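You operate a simulated robot arm through the tools that you are given. There is no shell and no other tool. Be economical: measure what you need, move in short steps, check, and stop when the job is done.

Carry out the task below with a simulated robot arm. There is one attempt and no reset: what you move stays moved.

TASK
Fetch the flag dispenser with the green flags and set it on the grey plug tray.
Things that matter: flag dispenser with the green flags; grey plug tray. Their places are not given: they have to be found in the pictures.

It is judged by the outcome, as a careful person would: the job done as asked, and still so three seconds after it is handed in. It fails if anything else is knocked over, pushed out of place, dropped, spilled or broken.

THE ROBOT
A 7-joint arm with a two-finger parallel gripper, fixed in place. Base frame: the origin is at the foot of the arm, x ahead of it, y to its left, z up; the work surface is at about z = 0. Lengths are in m, angles in degrees, forces in N, time in s.
With the tool pointing down near the work surface it reaches from about 0.24 to 0.62 m from the base axis. Its first joint turns from -66.0 to 66.0 degrees. Payload 2.6 kg.
Tool frame: the origin (TCP) lies between the finger pads and is the grasp point; the fingertips stand 0.03 m ahead of it; z points along the fingers, y is the line along which they close. The gripper opens to 0.094 m. The fingers are 0.028 m wide and 0.01 m thick; the gripper's body (0.05 by 0.096 m) begins 0.055 m behind the TCP.
Orientation is that of the tool frame in the base frame, as a unit quaternion [w, x, y, z]. With the fingers straight down and closing along the base's y, the tool's x points along the base's -x, its y along +y and its z along -z.

THE INTERFACE
- The arm moves only by the tool jog_arm. Its argument "steps" is a list of rows, each an object (a shift or turn left out is 0, a gripper value left out holds the last) with "delta_pos": the shift along the tool's x, y, z in m, a list of three; "turn": the turn, a rotation vector about the tool's x, y, z in degrees, a list of three; "gripper": the opening in per cent of the stroke, from 0 (shut) to 100 (fully open). In form: [{"delta_pos": [x, y, z], "turn": [ax, ay, az], "gripper": gripper}, ...]. A call has 1 to 10 rows; each row is the pose to reach, as a shift and turn from the pose commanded when the call began, along the tool's axes at that moment. A row lasts 0.2 s, in which the tool goes at most 0.05 m and 8.6 degrees; a call with a longer step from one row to the next is refused whole, and so is a gripper value outside its range. A pose out of reach is approached as far as the arm can. The call stops where the force on the tool passes 40 N (or 10 N more than at its start, if that is more) or the arm is blocked; 0.2 s more then pass. The fingers move at their own pace (about 0.072 m/s each) and stop on an object; they squeeze with about 21 N. The grip force told is the motor's: it shows also when the fingers shut on nothing. Time passes only in rows, and 0.2 s behind the last, so rows that repeat a pose let the fingers close. It gives the time, the measured TCP pose, the force on the tool (base axes), the opening and the grip force at its end, in the units of the frame above (readings bear some noise).
- Cameras (640 x 400 px; columns grow to the right, rows downward): "scene" is fixed at [0.0001, 0.4138, 0.5652]; the picture's right is [-0.97, -0.23, 0.00], its down [-0.13, 0.55, -0.83] and it looks along [0.19, -0.81, -0.56] (base axes); focal length 342 px, centre (320, 200). "wrist" rides on the gripper at [-0.037, 0, -0.058] in the tool frame; the picture's right is [0.00, -1.00, 0.00], its down [0.97, 0.00, -0.24] and it looks along [0.24, 0.00, 0.97] (tool axes); focal length 218 px, centre (320, 200).
- camera(camera): a new picture of that camera. No time passes.
- pixel_to_xyz(camera, pixels): for up to 12 pixels [column, row] of the newest picture of that camera ("zoom" is the newest enlarged one), the place [x, y, z] in the base frame of the surface seen there, good to about 0.003 m. No time passes.
- close_up(camera, box): a new picture of the part [left, top, right, bottom] of that camera's present view, enlarged. No time passes.
- job_done(): hands the job in; it is judged then, once.

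Work in short steps. Measure before you move; look again where a grasp or a placing could have gone wrong, and mend it. You have 60 turns and 16 pictures in all, the two below and enlarged ones among them. Open the gripper and draw the arm clear of the work before you hand the job in, unless the task says otherwise; then end with one line.

The tools are called after "Emit:" by a JSON object that holds its "api" and its "payload". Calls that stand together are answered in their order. jog_arm: Moves the arm, as the interface text tells. Its arguments: {"type":"object","properties":{"steps":{"type":"array","items":{"type":"object","properties":{"delta_pos":{"type":"array","items":{"type":"number"}},"turn":{"type":"array","items":{"type":"number"}},"gripper":{"type":"number"}}}}},"required":["steps"]} The other tools are called the same way: camera (camera) takes a picture; pixel_to_xyz (camera, pixels) gives the place of the surface under pixels of a picture; close_up (camera, box) takes an enlarged picture of a part of a camera's view; job_done () hands the job in.

At the start:

```text
clock: 0.0
ee_pos: [0.2814, -0.3543, 0.309]
orientation: [0.0, 0.001, 1.0, 0.001]
ft_force: [0.7, 0.4, 0.5]
gripper_width: 0.0941
gripper_force: 0.0
```

scene: 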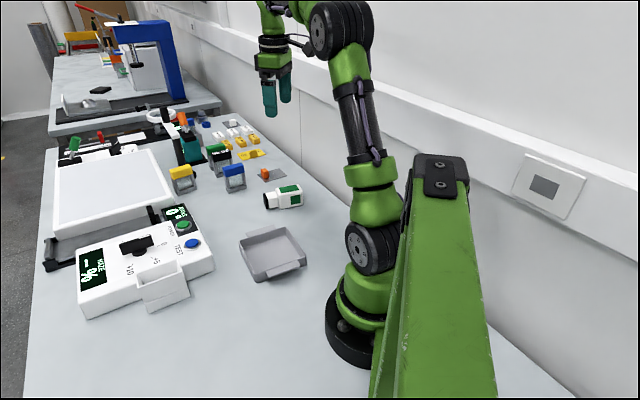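
wrist: 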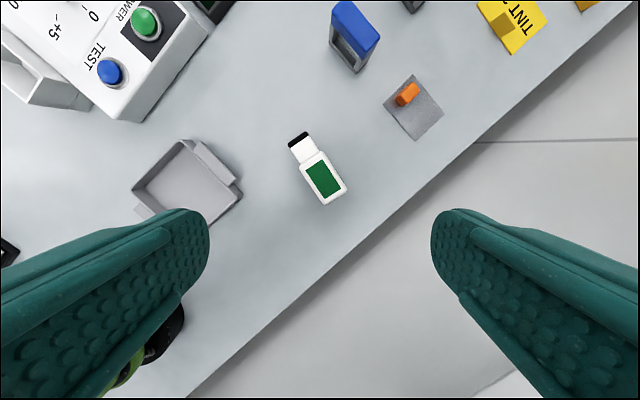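

I'll zoom in on the region with the coloured items at columns 150-310, rows 100-220, to identify the green dispenser and the tray.

Emit:
{"api": "close_up", "payload": {"camera": "scene", "box": [150, 100, 310, 200]}}

Emit:
{"api": "close_up", "payload": {"camera": "scene", "box": [160, 150, 340, 290]}}

```text
4.00 times, centred on (230, 150) of scene
```

zoom: 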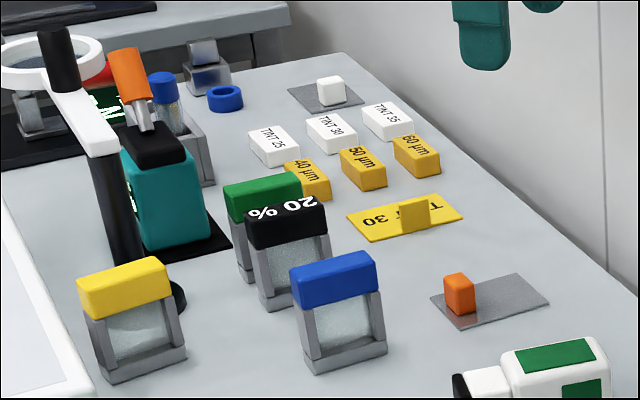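

```text
2.86 times, centred on (250, 220) of scene
```

zoom: 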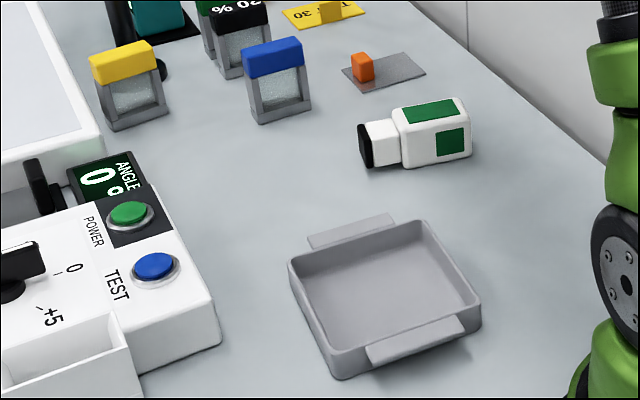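

The candidates are ambiguous: framed items with coloured tops, and a white item with green panels at (283,197). I'll look at the rest of the scene and take a closer wrist view.

Emit:
{"api": "close_up", "payload": {"camera": "scene", "box": [40, 0, 240, 170]}}

Emit:
{"api": "close_up", "payload": {"camera": "wrist", "box": [120, 60, 480, 240]}}

```text
2.35 times, centred on (140, 85) of scene
```

zoom: 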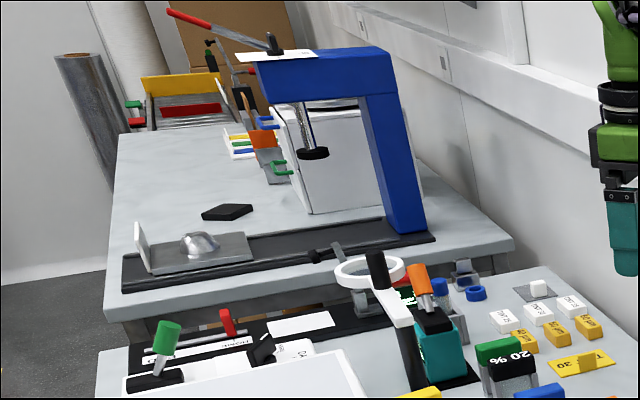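

```text
1.78 times, centred on (300, 150) of wrist
```

zoom: 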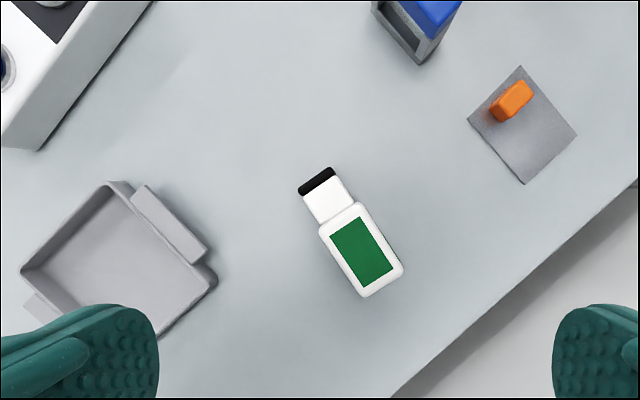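

I'll measure the candidates and the tray, using a fresh scene zoom for accuracy.

Emit:
{"api": "pixel_to_xyz", "payload": {"camera": "scene", "pixels": [[182, 172], [234, 170], [221, 152], [215, 147], [290, 191], [270, 200], [272, 252], [275, 174], [240, 246], [305, 256], [272, 228], [265, 278]]}}

Emit:
{"api": "pixel_to_xyz", "payload": {"camera": "wrist", "pixels": [[323, 180], [306, 156], [299, 139], [330, 204], [347, 188], [302, 168], [319, 152], [180, 180], [415, 110], [138, 186], [207, 222], [240, 195]]}}

```text
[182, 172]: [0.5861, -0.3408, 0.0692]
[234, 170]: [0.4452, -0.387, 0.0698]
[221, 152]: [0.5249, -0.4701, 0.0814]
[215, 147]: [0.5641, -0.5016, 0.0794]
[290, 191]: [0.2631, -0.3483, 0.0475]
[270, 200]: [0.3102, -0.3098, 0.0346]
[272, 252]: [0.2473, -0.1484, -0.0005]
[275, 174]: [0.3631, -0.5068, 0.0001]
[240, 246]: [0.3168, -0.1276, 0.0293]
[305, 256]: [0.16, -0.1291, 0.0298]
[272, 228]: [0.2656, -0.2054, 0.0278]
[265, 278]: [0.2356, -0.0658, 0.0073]
```

```text
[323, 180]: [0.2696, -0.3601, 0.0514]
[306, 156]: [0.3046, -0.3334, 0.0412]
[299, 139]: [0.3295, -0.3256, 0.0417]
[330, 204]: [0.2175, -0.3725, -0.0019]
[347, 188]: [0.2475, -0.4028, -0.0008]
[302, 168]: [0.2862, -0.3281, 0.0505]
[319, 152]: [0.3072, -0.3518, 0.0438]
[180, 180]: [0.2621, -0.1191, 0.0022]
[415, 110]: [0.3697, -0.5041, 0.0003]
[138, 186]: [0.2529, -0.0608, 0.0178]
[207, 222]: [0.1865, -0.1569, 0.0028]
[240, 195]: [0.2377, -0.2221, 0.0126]
```

The green-topped frame is 0.75 m away, out of reach. It looks like a measuring standard, since its neighbour is marked "20 %". The white item at about (0.27,-0.36) is the likely dispenser, and the rimmed tray is at about (0.24,-0.14). I'll go lower over the white item with the fingers turned across it, then inspect.

Emit:
{"api": "jog_arm", "payload": {"steps": [{"delta_pos": [0.002, -0.001, 0.025], "turn": [0, 0, -7.5]}, {"delta_pos": [0.005, -0.003, 0.05], "turn": [0, 0, -15]}, {"delta_pos": [0.008, -0.005, 0.08], "turn": [0, 0, -22.5]}, {"delta_pos": [0.0094, -0.006, 0.109], "turn": [0, 0, -30]}, {"delta_pos": [0.0094, -0.006, 0.109], "turn": [0, 0, -30]}]}}

Emit:
{"api": "camera", "payload": {"camera": "wrist"}}

```text
clock: 1.2
ee_pos: [0.2726, -0.3604, 0.1991]
orientation: [0.0, -0.26, 0.966, 0.0]
ft_force: [0.0, -0.5, -1.0]
gripper_width: 0.0939
gripper_force: 0.0
```

```text
9 pictures are left
```

wrist: 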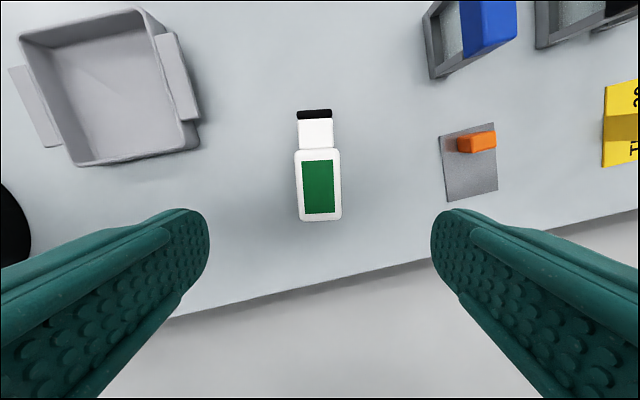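

Seen from here it's a box-shaped dispenser with green panels and a black mouth, near vertical in the picture. I'll measure its edges and the tray rim.

Emit:
{"api": "pixel_to_xyz", "payload": {"camera": "wrist", "pixels": [[298, 154], [337, 154], [302, 214], [338, 214], [314, 120], [314, 112], [24, 38], [140, 12], [190, 145], [78, 162], [180, 90], [105, 90]]}}

Emit:
{"api": "close_up", "payload": {"camera": "wrist", "box": [260, 90, 380, 240]}}

```text
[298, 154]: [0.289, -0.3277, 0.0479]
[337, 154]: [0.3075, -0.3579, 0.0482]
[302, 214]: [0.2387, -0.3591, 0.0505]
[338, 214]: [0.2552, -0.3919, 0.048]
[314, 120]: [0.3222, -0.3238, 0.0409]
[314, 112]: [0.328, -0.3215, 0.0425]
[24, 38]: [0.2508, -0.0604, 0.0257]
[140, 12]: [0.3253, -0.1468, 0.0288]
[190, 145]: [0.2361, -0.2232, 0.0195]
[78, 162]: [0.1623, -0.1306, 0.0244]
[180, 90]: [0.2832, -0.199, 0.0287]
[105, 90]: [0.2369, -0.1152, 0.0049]
```

```text
2.67 times, centred on (320, 165) of wrist
```

zoom: 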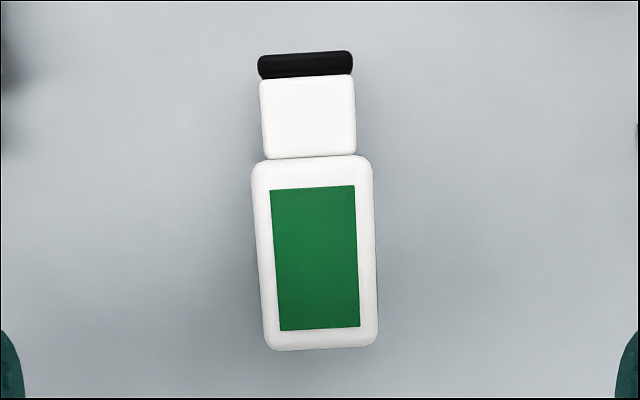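

The body axis is about 32.5° from x, its centre (0.273,-0.359), width about 0.04 and total length about 0.108. The tray interior looks only about 0.1 m across, so I'll measure it precisely.

Emit:
{"api": "close_up", "payload": {"camera": "wrist", "box": [0, 0, 224, 180]}}

```text
2.22 times, centred on (112, 90) of wrist
```

zoom: 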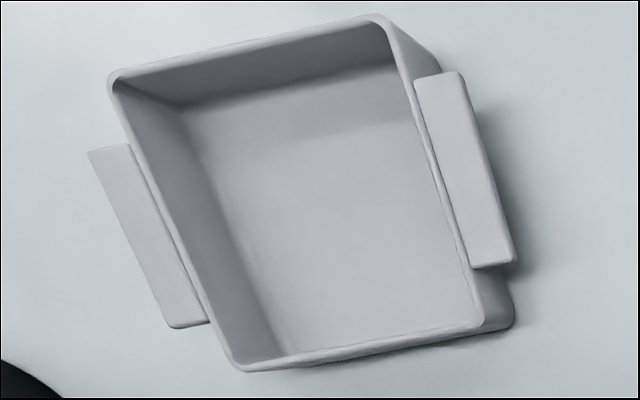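

Emit:
{"api": "pixel_to_xyz", "payload": {"camera": "zoom", "pixels": [[112, 80], [385, 22], [478, 322], [244, 366], [188, 112], [392, 68], [470, 310], [285, 345], [240, 53], [430, 170], [175, 220], [330, 240]]}}

```text
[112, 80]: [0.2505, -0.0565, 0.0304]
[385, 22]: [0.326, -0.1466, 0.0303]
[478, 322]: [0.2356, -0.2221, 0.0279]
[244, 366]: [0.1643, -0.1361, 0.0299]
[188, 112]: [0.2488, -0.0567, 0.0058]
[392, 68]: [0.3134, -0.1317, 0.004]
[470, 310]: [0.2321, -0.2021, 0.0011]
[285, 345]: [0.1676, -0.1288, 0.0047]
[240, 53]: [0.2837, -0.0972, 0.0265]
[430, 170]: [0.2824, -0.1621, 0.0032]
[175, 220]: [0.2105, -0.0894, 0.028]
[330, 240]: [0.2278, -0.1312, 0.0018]
```

The tray's rim corners are (0.2505,-0.0565), (0.326,-0.147), (0.236,-0.222) and (0.164,-0.136), so its interior is about 0.11 m square. The dispenser fits lying along the x diagonal. I'll go down to grasp its body.

Emit:
{"api": "jog_arm", "payload": {"steps": [{"delta_pos": [0, 0.001, 0.04], "turn": [0, 0, -2.5]}, {"delta_pos": [0, 0.001, 0.08], "turn": [0, 0, -2.5]}, {"delta_pos": [0, 0.001, 0.115], "turn": [0, 0, -2.5]}, {"delta_pos": [0, 0.001, 0.14], "turn": [0, 0, -2.5]}, {"delta_pos": [0, 0.001, 0.155], "turn": [0, 0, -2.5]}, {"delta_pos": [0, 0.001, 0.163], "turn": [0, 0, -2.5]}, {"delta_pos": [0, 0.001, 0.163], "turn": [0, 0, -2.5]}]}}

```text
clock: 2.8
ee_pos: [0.2705, -0.3607, 0.0385]
orientation: [0.0, -0.279, 0.96, -0.001]
ft_force: [0.4, 0.0, 0.0]
gripper_width: 0.094
gripper_force: 0.0
```

Nothing was touched on the way down, so I'll close the gripper.

Emit:
{"api": "jog_arm", "payload": {"steps": [{"gripper": 0}, {"gripper": 0}, {"gripper": 0}, {"gripper": 0}, {"gripper": 0}]}}

```text
clock: 4.0
ee_pos: [0.2706, -0.3609, 0.0398]
orientation: [0.0, -0.279, 0.96, 0.0]
ft_force: [0.0, -0.5, -0.5]
gripper_width: 0.0485
gripper_force: 21.2
```

It's gripped at 0.0485 m. I'll lift it and check.

Emit:
{"api": "jog_arm", "payload": {"steps": [{"delta_pos": [0, 0, -0.02]}, {"delta_pos": [0, 0, -0.05]}, {"delta_pos": [0, 0, -0.08]}, {"delta_pos": [0, 0, -0.11]}, {"delta_pos": [0, 0, -0.11]}]}}

Emit:
{"api": "camera", "payload": {"camera": "wrist"}}

```text
clock: 5.2
ee_pos: [0.2728, -0.3603, 0.1484]
orientation: [0.0, -0.28, 0.96, 0.0]
ft_force: [0.0, -0.5, 0.0]
gripper_width: 0.0001
gripper_force: 20.9
```

```text
6 pictures are left
```

wrist: 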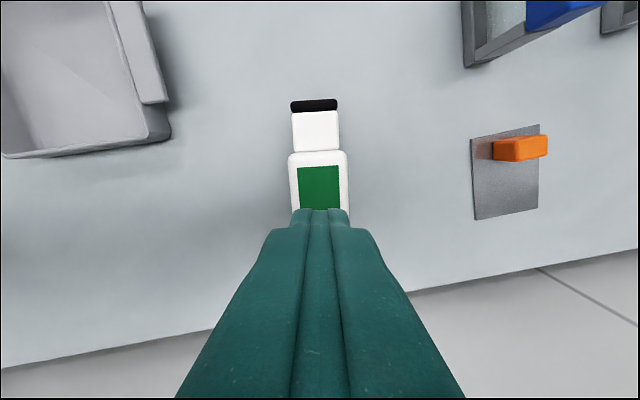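

The fingers shut completely, so the dispenser slipped out. It still stands where it was. I'll look at its shape from the scene camera and re-measure.

Emit:
{"api": "close_up", "payload": {"camera": "scene", "box": [250, 165, 330, 225]}}

Emit:
{"api": "pixel_to_xyz", "payload": {"camera": "wrist", "pixels": [[293, 157], [343, 157], [296, 118], [335, 118], [314, 107], [314, 101], [295, 195], [346, 195], [318, 158], [318, 200]]}}

```text
6.67 times, centred on (290, 195) of scene
```

zoom: 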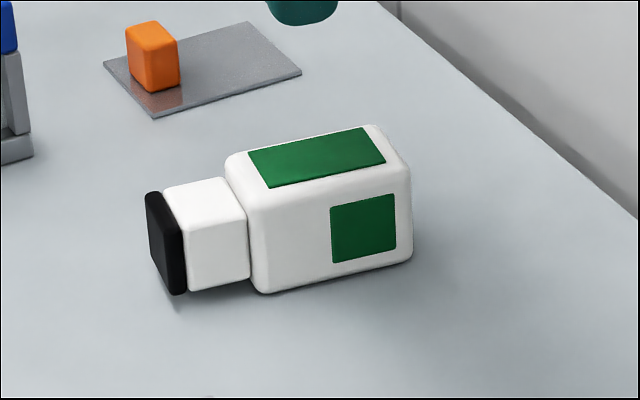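

```text
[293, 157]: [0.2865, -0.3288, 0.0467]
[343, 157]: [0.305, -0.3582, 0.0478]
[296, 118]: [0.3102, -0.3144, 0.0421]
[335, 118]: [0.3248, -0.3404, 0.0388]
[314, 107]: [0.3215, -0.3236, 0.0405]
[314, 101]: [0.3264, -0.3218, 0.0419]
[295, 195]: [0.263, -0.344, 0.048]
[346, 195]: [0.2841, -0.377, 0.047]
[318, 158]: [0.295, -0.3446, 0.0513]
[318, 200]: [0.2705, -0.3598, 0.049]
```

The dispenser hasn't moved. I'll grasp lower and lift very slowly, watching forces. First I'll open and descend.

Emit:
{"api": "jog_arm", "payload": {"steps": [{"gripper": 100}, {"gripper": 100}, {"gripper": 100}, {"gripper": 100}, {"delta_pos": [0, 0, 0.04], "gripper": 100}, {"delta_pos": [0, 0, 0.08]}, {"delta_pos": [0, 0, 0.1]}, {"delta_pos": [0, 0, 0.112]}, {"delta_pos": [0, 0, 0.112]}, {"delta_pos": [0, 0, 0.112]}]}}

Emit:
{"api": "jog_arm", "payload": {"steps": [{"gripper": 0}, {"gripper": 0}, {"gripper": 0}, {"gripper": 0}, {"gripper": 0}]}}

Emit:
{"api": "jog_arm", "payload": {"steps": [{"delta_pos": [0, 0, -0.003]}, {"delta_pos": [0, 0, -0.006]}, {"delta_pos": [0, 0, -0.006]}]}}

```text
clock: 7.4
ee_pos: [0.2705, -0.3605, 0.0343]
orientation: [-0.001, -0.28, 0.96, 0.001]
ft_force: [0.0, 0.2, -0.1]
gripper_width: 0.0939
gripper_force: 0.1
```

```text
clock: 8.6
ee_pos: [0.2708, -0.3611, 0.0346]
orientation: [0.001, -0.28, 0.96, 0.0]
ft_force: [0.9, -0.6, 0.4]
gripper_width: 0.0484
gripper_force: 21.2
```

```text
clock: 9.4
ee_pos: [0.2703, -0.3591, 0.0416]
orientation: [-0.001, -0.28, 0.96, 0.0]
ft_force: [0.4, 0.2, -1.1]
gripper_width: 0.048
gripper_force: 20.3
```

It's still gripped with about 1 N of load. I'll raise it a little more and look.

Emit:
{"api": "jog_arm", "payload": {"steps": [{"delta_pos": [0, 0, -0.005]}, {"delta_pos": [0, 0, -0.01]}, {"delta_pos": [0, 0, -0.01]}, {"delta_pos": [0, 0, -0.01]}]}}

Emit:
{"api": "close_up", "payload": {"camera": "scene", "box": [230, 135, 350, 225]}}

```text
clock: 10.4
ee_pos: [0.2714, -0.3597, 0.0528]
orientation: [0.0, -0.28, 0.96, 0.0]
ft_force: [-0.7, 0.9, -0.3]
gripper_width: 0.0481
gripper_force: 21.0
```

```text
4.44 times, centred on (290, 180) of scene
```

zoom: 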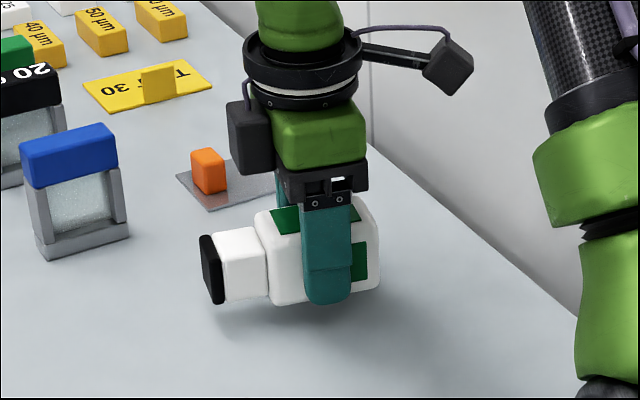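

It's off the table and level this time. I'll keep lifting gently.

Emit:
{"api": "jog_arm", "payload": {"steps": [{"delta_pos": [0, 0, -0.004]}, {"delta_pos": [0, 0, -0.009]}, {"delta_pos": [0, 0, -0.014]}, {"delta_pos": [0, 0, -0.019]}, {"delta_pos": [0, 0, -0.024]}, {"delta_pos": [0, 0, -0.029]}, {"delta_pos": [0, 0, -0.034]}, {"delta_pos": [0, 0, -0.038]}, {"delta_pos": [0, 0, -0.04]}]}}

```text
clock: 12.4
ee_pos: [0.2697, -0.3607, 0.0933]
orientation: [0.0, -0.279, 0.96, 0.001]
ft_force: [-0.4, -0.7, -1.0]
gripper_width: 0.048
gripper_force: 21.0
```

It's held firmly. Now I'll carry it slowly towards the tray, turning part way.

Emit:
{"api": "jog_arm", "payload": {"steps": [{"delta_pos": [-0.002, 0.005, 0], "turn": [0, 0, 1]}, {"delta_pos": [-0.006, 0.015, 0], "turn": [0, 0, 2.6]}, {"delta_pos": [-0.0108, 0.027, 0], "turn": [0, 0, 4.7]}, {"delta_pos": [-0.0156, 0.039, 0], "turn": [0, 0, 6.8]}, {"delta_pos": [-0.0208, 0.052, 0], "turn": [0, 0, 9]}, {"delta_pos": [-0.026, 0.065, 0], "turn": [0, 0, 11.3]}, {"delta_pos": [-0.0312, 0.078, 0], "turn": [0, 0, 13.5]}, {"delta_pos": [-0.036, 0.09, 0], "turn": [0, 0, 15.6]}, {"delta_pos": [-0.04, 0.1, 0], "turn": [0, 0, 17.3]}, {"delta_pos": [-0.0416, 0.104, 0], "turn": [0, 0, 18]}]}}

```text
clock: 14.6
ee_pos: [0.2519, -0.2499, 0.0923]
orientation: [0.001, -0.126, 0.992, 0.0]
ft_force: [0.1, 0.3, -1.3]
gripper_width: 0.048
gripper_force: 21.0
```

It's still held. Second half of the carry, to (0.2295,-0.140) with yaw -3.7°.

Emit:
{"api": "jog_arm", "payload": {"steps": [{"delta_pos": [0, 0.005, 0], "turn": [0, 0, 1]}, {"delta_pos": [-0.001, 0.016, 0], "turn": [0, 0, 2.6]}, {"delta_pos": [-0.0015, 0.029, 0], "turn": [0, 0, 4.7]}, {"delta_pos": [-0.002, 0.042, 0], "turn": [0, 0, 6.8]}, {"delta_pos": [-0.003, 0.056, 0], "turn": [0, 0, 9]}, {"delta_pos": [-0.0035, 0.07, 0], "turn": [0, 0, 11.3]}, {"delta_pos": [-0.0045, 0.084, 0], "turn": [0, 0, 13.5]}, {"delta_pos": [-0.005, 0.097, 0], "turn": [0, 0, 15.6]}, {"delta_pos": [-0.0055, 0.108, 0], "turn": [0, 0, 17.4]}, {"delta_pos": [-0.0058, 0.112, 0], "turn": [0, 0, 18.2]}]}}

Emit:
{"api": "camera", "payload": {"camera": "wrist"}}

```text
clock: 16.8
ee_pos: [0.228, -0.1396, 0.0914]
orientation: [0.0, 0.032, 0.999, 0.0]
ft_force: [0.1, -0.3, -0.3]
gripper_width: 0.0481
gripper_force: 21.1
```

```text
3 pictures are left
```

wrist: 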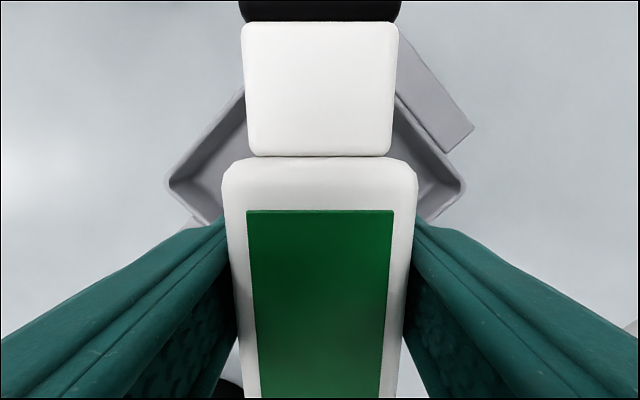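

It's centred laterally: tray corners at columns 170 and 465, object centred at about 320. I'll measure the fore-aft alignment.

Emit:
{"api": "pixel_to_xyz", "payload": {"camera": "wrist", "pixels": [[320, 14], [320, 30], [320, 152], [320, 164], [173, 187], [461, 187], [250, 30], [390, 30], [228, 180], [412, 180]]}}

Emit:
{"api": "close_up", "payload": {"camera": "scene", "box": [200, 170, 340, 290]}}

```text
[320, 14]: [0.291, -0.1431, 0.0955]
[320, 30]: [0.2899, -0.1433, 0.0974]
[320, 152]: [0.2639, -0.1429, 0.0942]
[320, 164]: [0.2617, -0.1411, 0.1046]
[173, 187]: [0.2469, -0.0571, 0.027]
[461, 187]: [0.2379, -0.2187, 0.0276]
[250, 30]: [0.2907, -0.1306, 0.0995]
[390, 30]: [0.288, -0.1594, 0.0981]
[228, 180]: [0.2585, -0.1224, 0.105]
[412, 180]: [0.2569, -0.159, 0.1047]
```

```text
3.33 times, centred on (270, 230) of scene
```

zoom: 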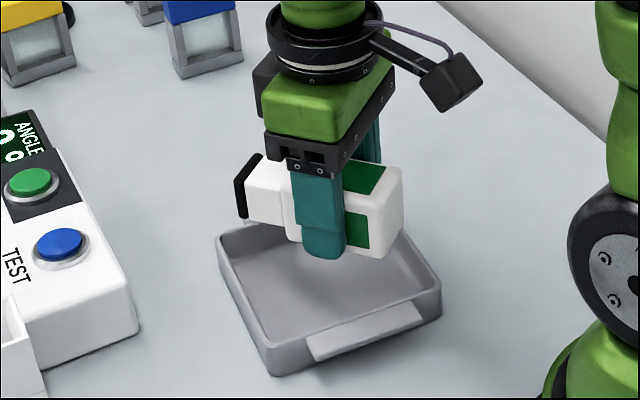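

The rear is at about x 0.194 and the tip at 0.298, against inner diagonal corners at 0.169 and 0.321, so it fits. I'll lower it slowly with a 1 mm forward correction.

Emit:
{"api": "jog_arm", "payload": {"steps": [{"delta_pos": [-0.001, 0, 0.004]}, {"delta_pos": [-0.001, 0, 0.01]}, {"delta_pos": [-0.001, 0, 0.016]}, {"delta_pos": [-0.001, 0, 0.022]}, {"delta_pos": [-0.001, 0, 0.028]}, {"delta_pos": [-0.001, 0, 0.034]}, {"delta_pos": [-0.001, 0, 0.039]}, {"delta_pos": [-0.001, 0, 0.043]}, {"delta_pos": [-0.001, 0, 0.045]}]}}

```text
clock: 18.8
ee_pos: [0.2298, -0.14, 0.0464]
orientation: [0.0, 0.033, 0.999, 0.0]
ft_force: [0.3, -0.3, -0.8]
gripper_width: 0.0479
gripper_force: 21.4
```

There's no contact yet and the bottom is inside the rim. I'll feel for the floor in small steps.

Emit:
{"api": "jog_arm", "payload": {"steps": [{"delta_pos": [0, 0, 0.002]}, {"delta_pos": [0, 0, 0.004]}, {"delta_pos": [0, 0, 0.006]}, {"delta_pos": [0, 0, 0.006]}]}}

```text
clock: 19.8
ee_pos: [0.23, -0.14, 0.0409]
orientation: [0.0, 0.032, 0.999, 0.0]
ft_force: [-1.1, 1.0, -1.4]
gripper_width: 0.0481
gripper_force: 21.2
```

Emit:
{"api": "jog_arm", "payload": {"steps": [{"delta_pos": [0, 0, 0.001]}, {"delta_pos": [0, 0, 0.002]}, {"delta_pos": [0, 0, 0.003]}, {"delta_pos": [0, 0, 0.003]}]}}

```text
clock: 20.8
ee_pos: [0.2299, -0.1403, 0.0389]
orientation: [0.0, 0.032, 1.0, 0.0]
ft_force: [-1.4, 1.8, 17.9]
gripper_width: 0.0481
gripper_force: 20.9
```

Contact was 18 N at z 0.039, so it's seated on the floor. There's little room between the fingers and the tray walls, so I'll open only to about 0.057 m and rise straight up.

Emit:
{"api": "jog_arm", "payload": {"steps": [{"delta_pos": [0, 0, -0.001], "gripper": 60}, {"delta_pos": [0, 0, -0.001], "gripper": 60}, {"delta_pos": [0, 0, -0.001], "gripper": 60}]}}

```text
clock: 21.6
ee_pos: [0.229, -0.1394, 0.0403]
orientation: [-0.001, 0.033, 0.999, 0.0]
ft_force: [0.5, -0.4, -0.8]
gripper_width: 0.0566
gripper_force: 0.1
```

Released. I'll rise straight up.

Emit:
{"api": "jog_arm", "payload": {"steps": [{"delta_pos": [0, 0, -0.005]}, {"delta_pos": [0, 0, -0.015]}, {"delta_pos": [0, 0, -0.03]}, {"delta_pos": [0, 0, -0.055]}, {"delta_pos": [0, 0, -0.09]}, {"delta_pos": [0, 0, -0.13]}, {"delta_pos": [0, 0, -0.17]}, {"delta_pos": [0, 0, -0.2]}, {"delta_pos": [0, 0, -0.2], "gripper": 100}]}}

Emit:
{"api": "close_up", "payload": {"camera": "scene", "box": [160, 150, 360, 290]}}

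```text
clock: 23.6
ee_pos: [0.2298, -0.1416, 0.2401]
orientation: [0.0, 0.033, 0.999, 0.0]
ft_force: [0.3, -0.2, 0.5]
gripper_width: 0.0942
gripper_force: 0.1
```

```text
2.86 times, centred on (260, 220) of scene
```

zoom: 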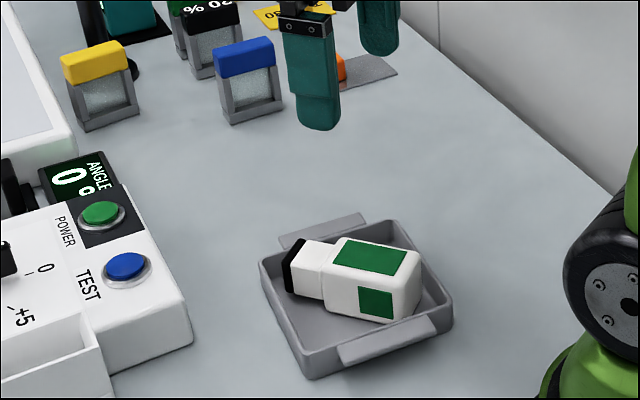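

It's in the tray and the tray hasn't moved. I'll check that it lies flat.

Emit:
{"api": "pixel_to_xyz", "payload": {"camera": "zoom", "pixels": [[345, 250], [410, 255], [340, 265], [395, 272], [312, 255], [265, 268], [445, 300], [375, 225], [312, 370]]}}

```text
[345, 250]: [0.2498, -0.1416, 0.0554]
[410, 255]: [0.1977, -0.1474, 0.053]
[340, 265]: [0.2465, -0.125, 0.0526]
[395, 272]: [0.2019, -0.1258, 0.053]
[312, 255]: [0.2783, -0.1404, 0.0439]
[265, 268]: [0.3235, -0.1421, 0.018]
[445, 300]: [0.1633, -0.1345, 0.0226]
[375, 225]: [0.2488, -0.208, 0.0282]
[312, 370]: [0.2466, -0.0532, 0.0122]
```

It lies flat, with its top at 0.053–0.055 throughout. The tray is in place and the arm is clear with the gripper open, so I'll hand in.

Emit:
{"api": "job_done", "payload": {}}

```text
The job is handed in.
```

The white dispenser with the green flags now lies flat on the grey plug tray, and I handed the job in with the gripper open and the arm clear; it slipped from the first grip, probably a short drop to the table, but showed no visible damage.
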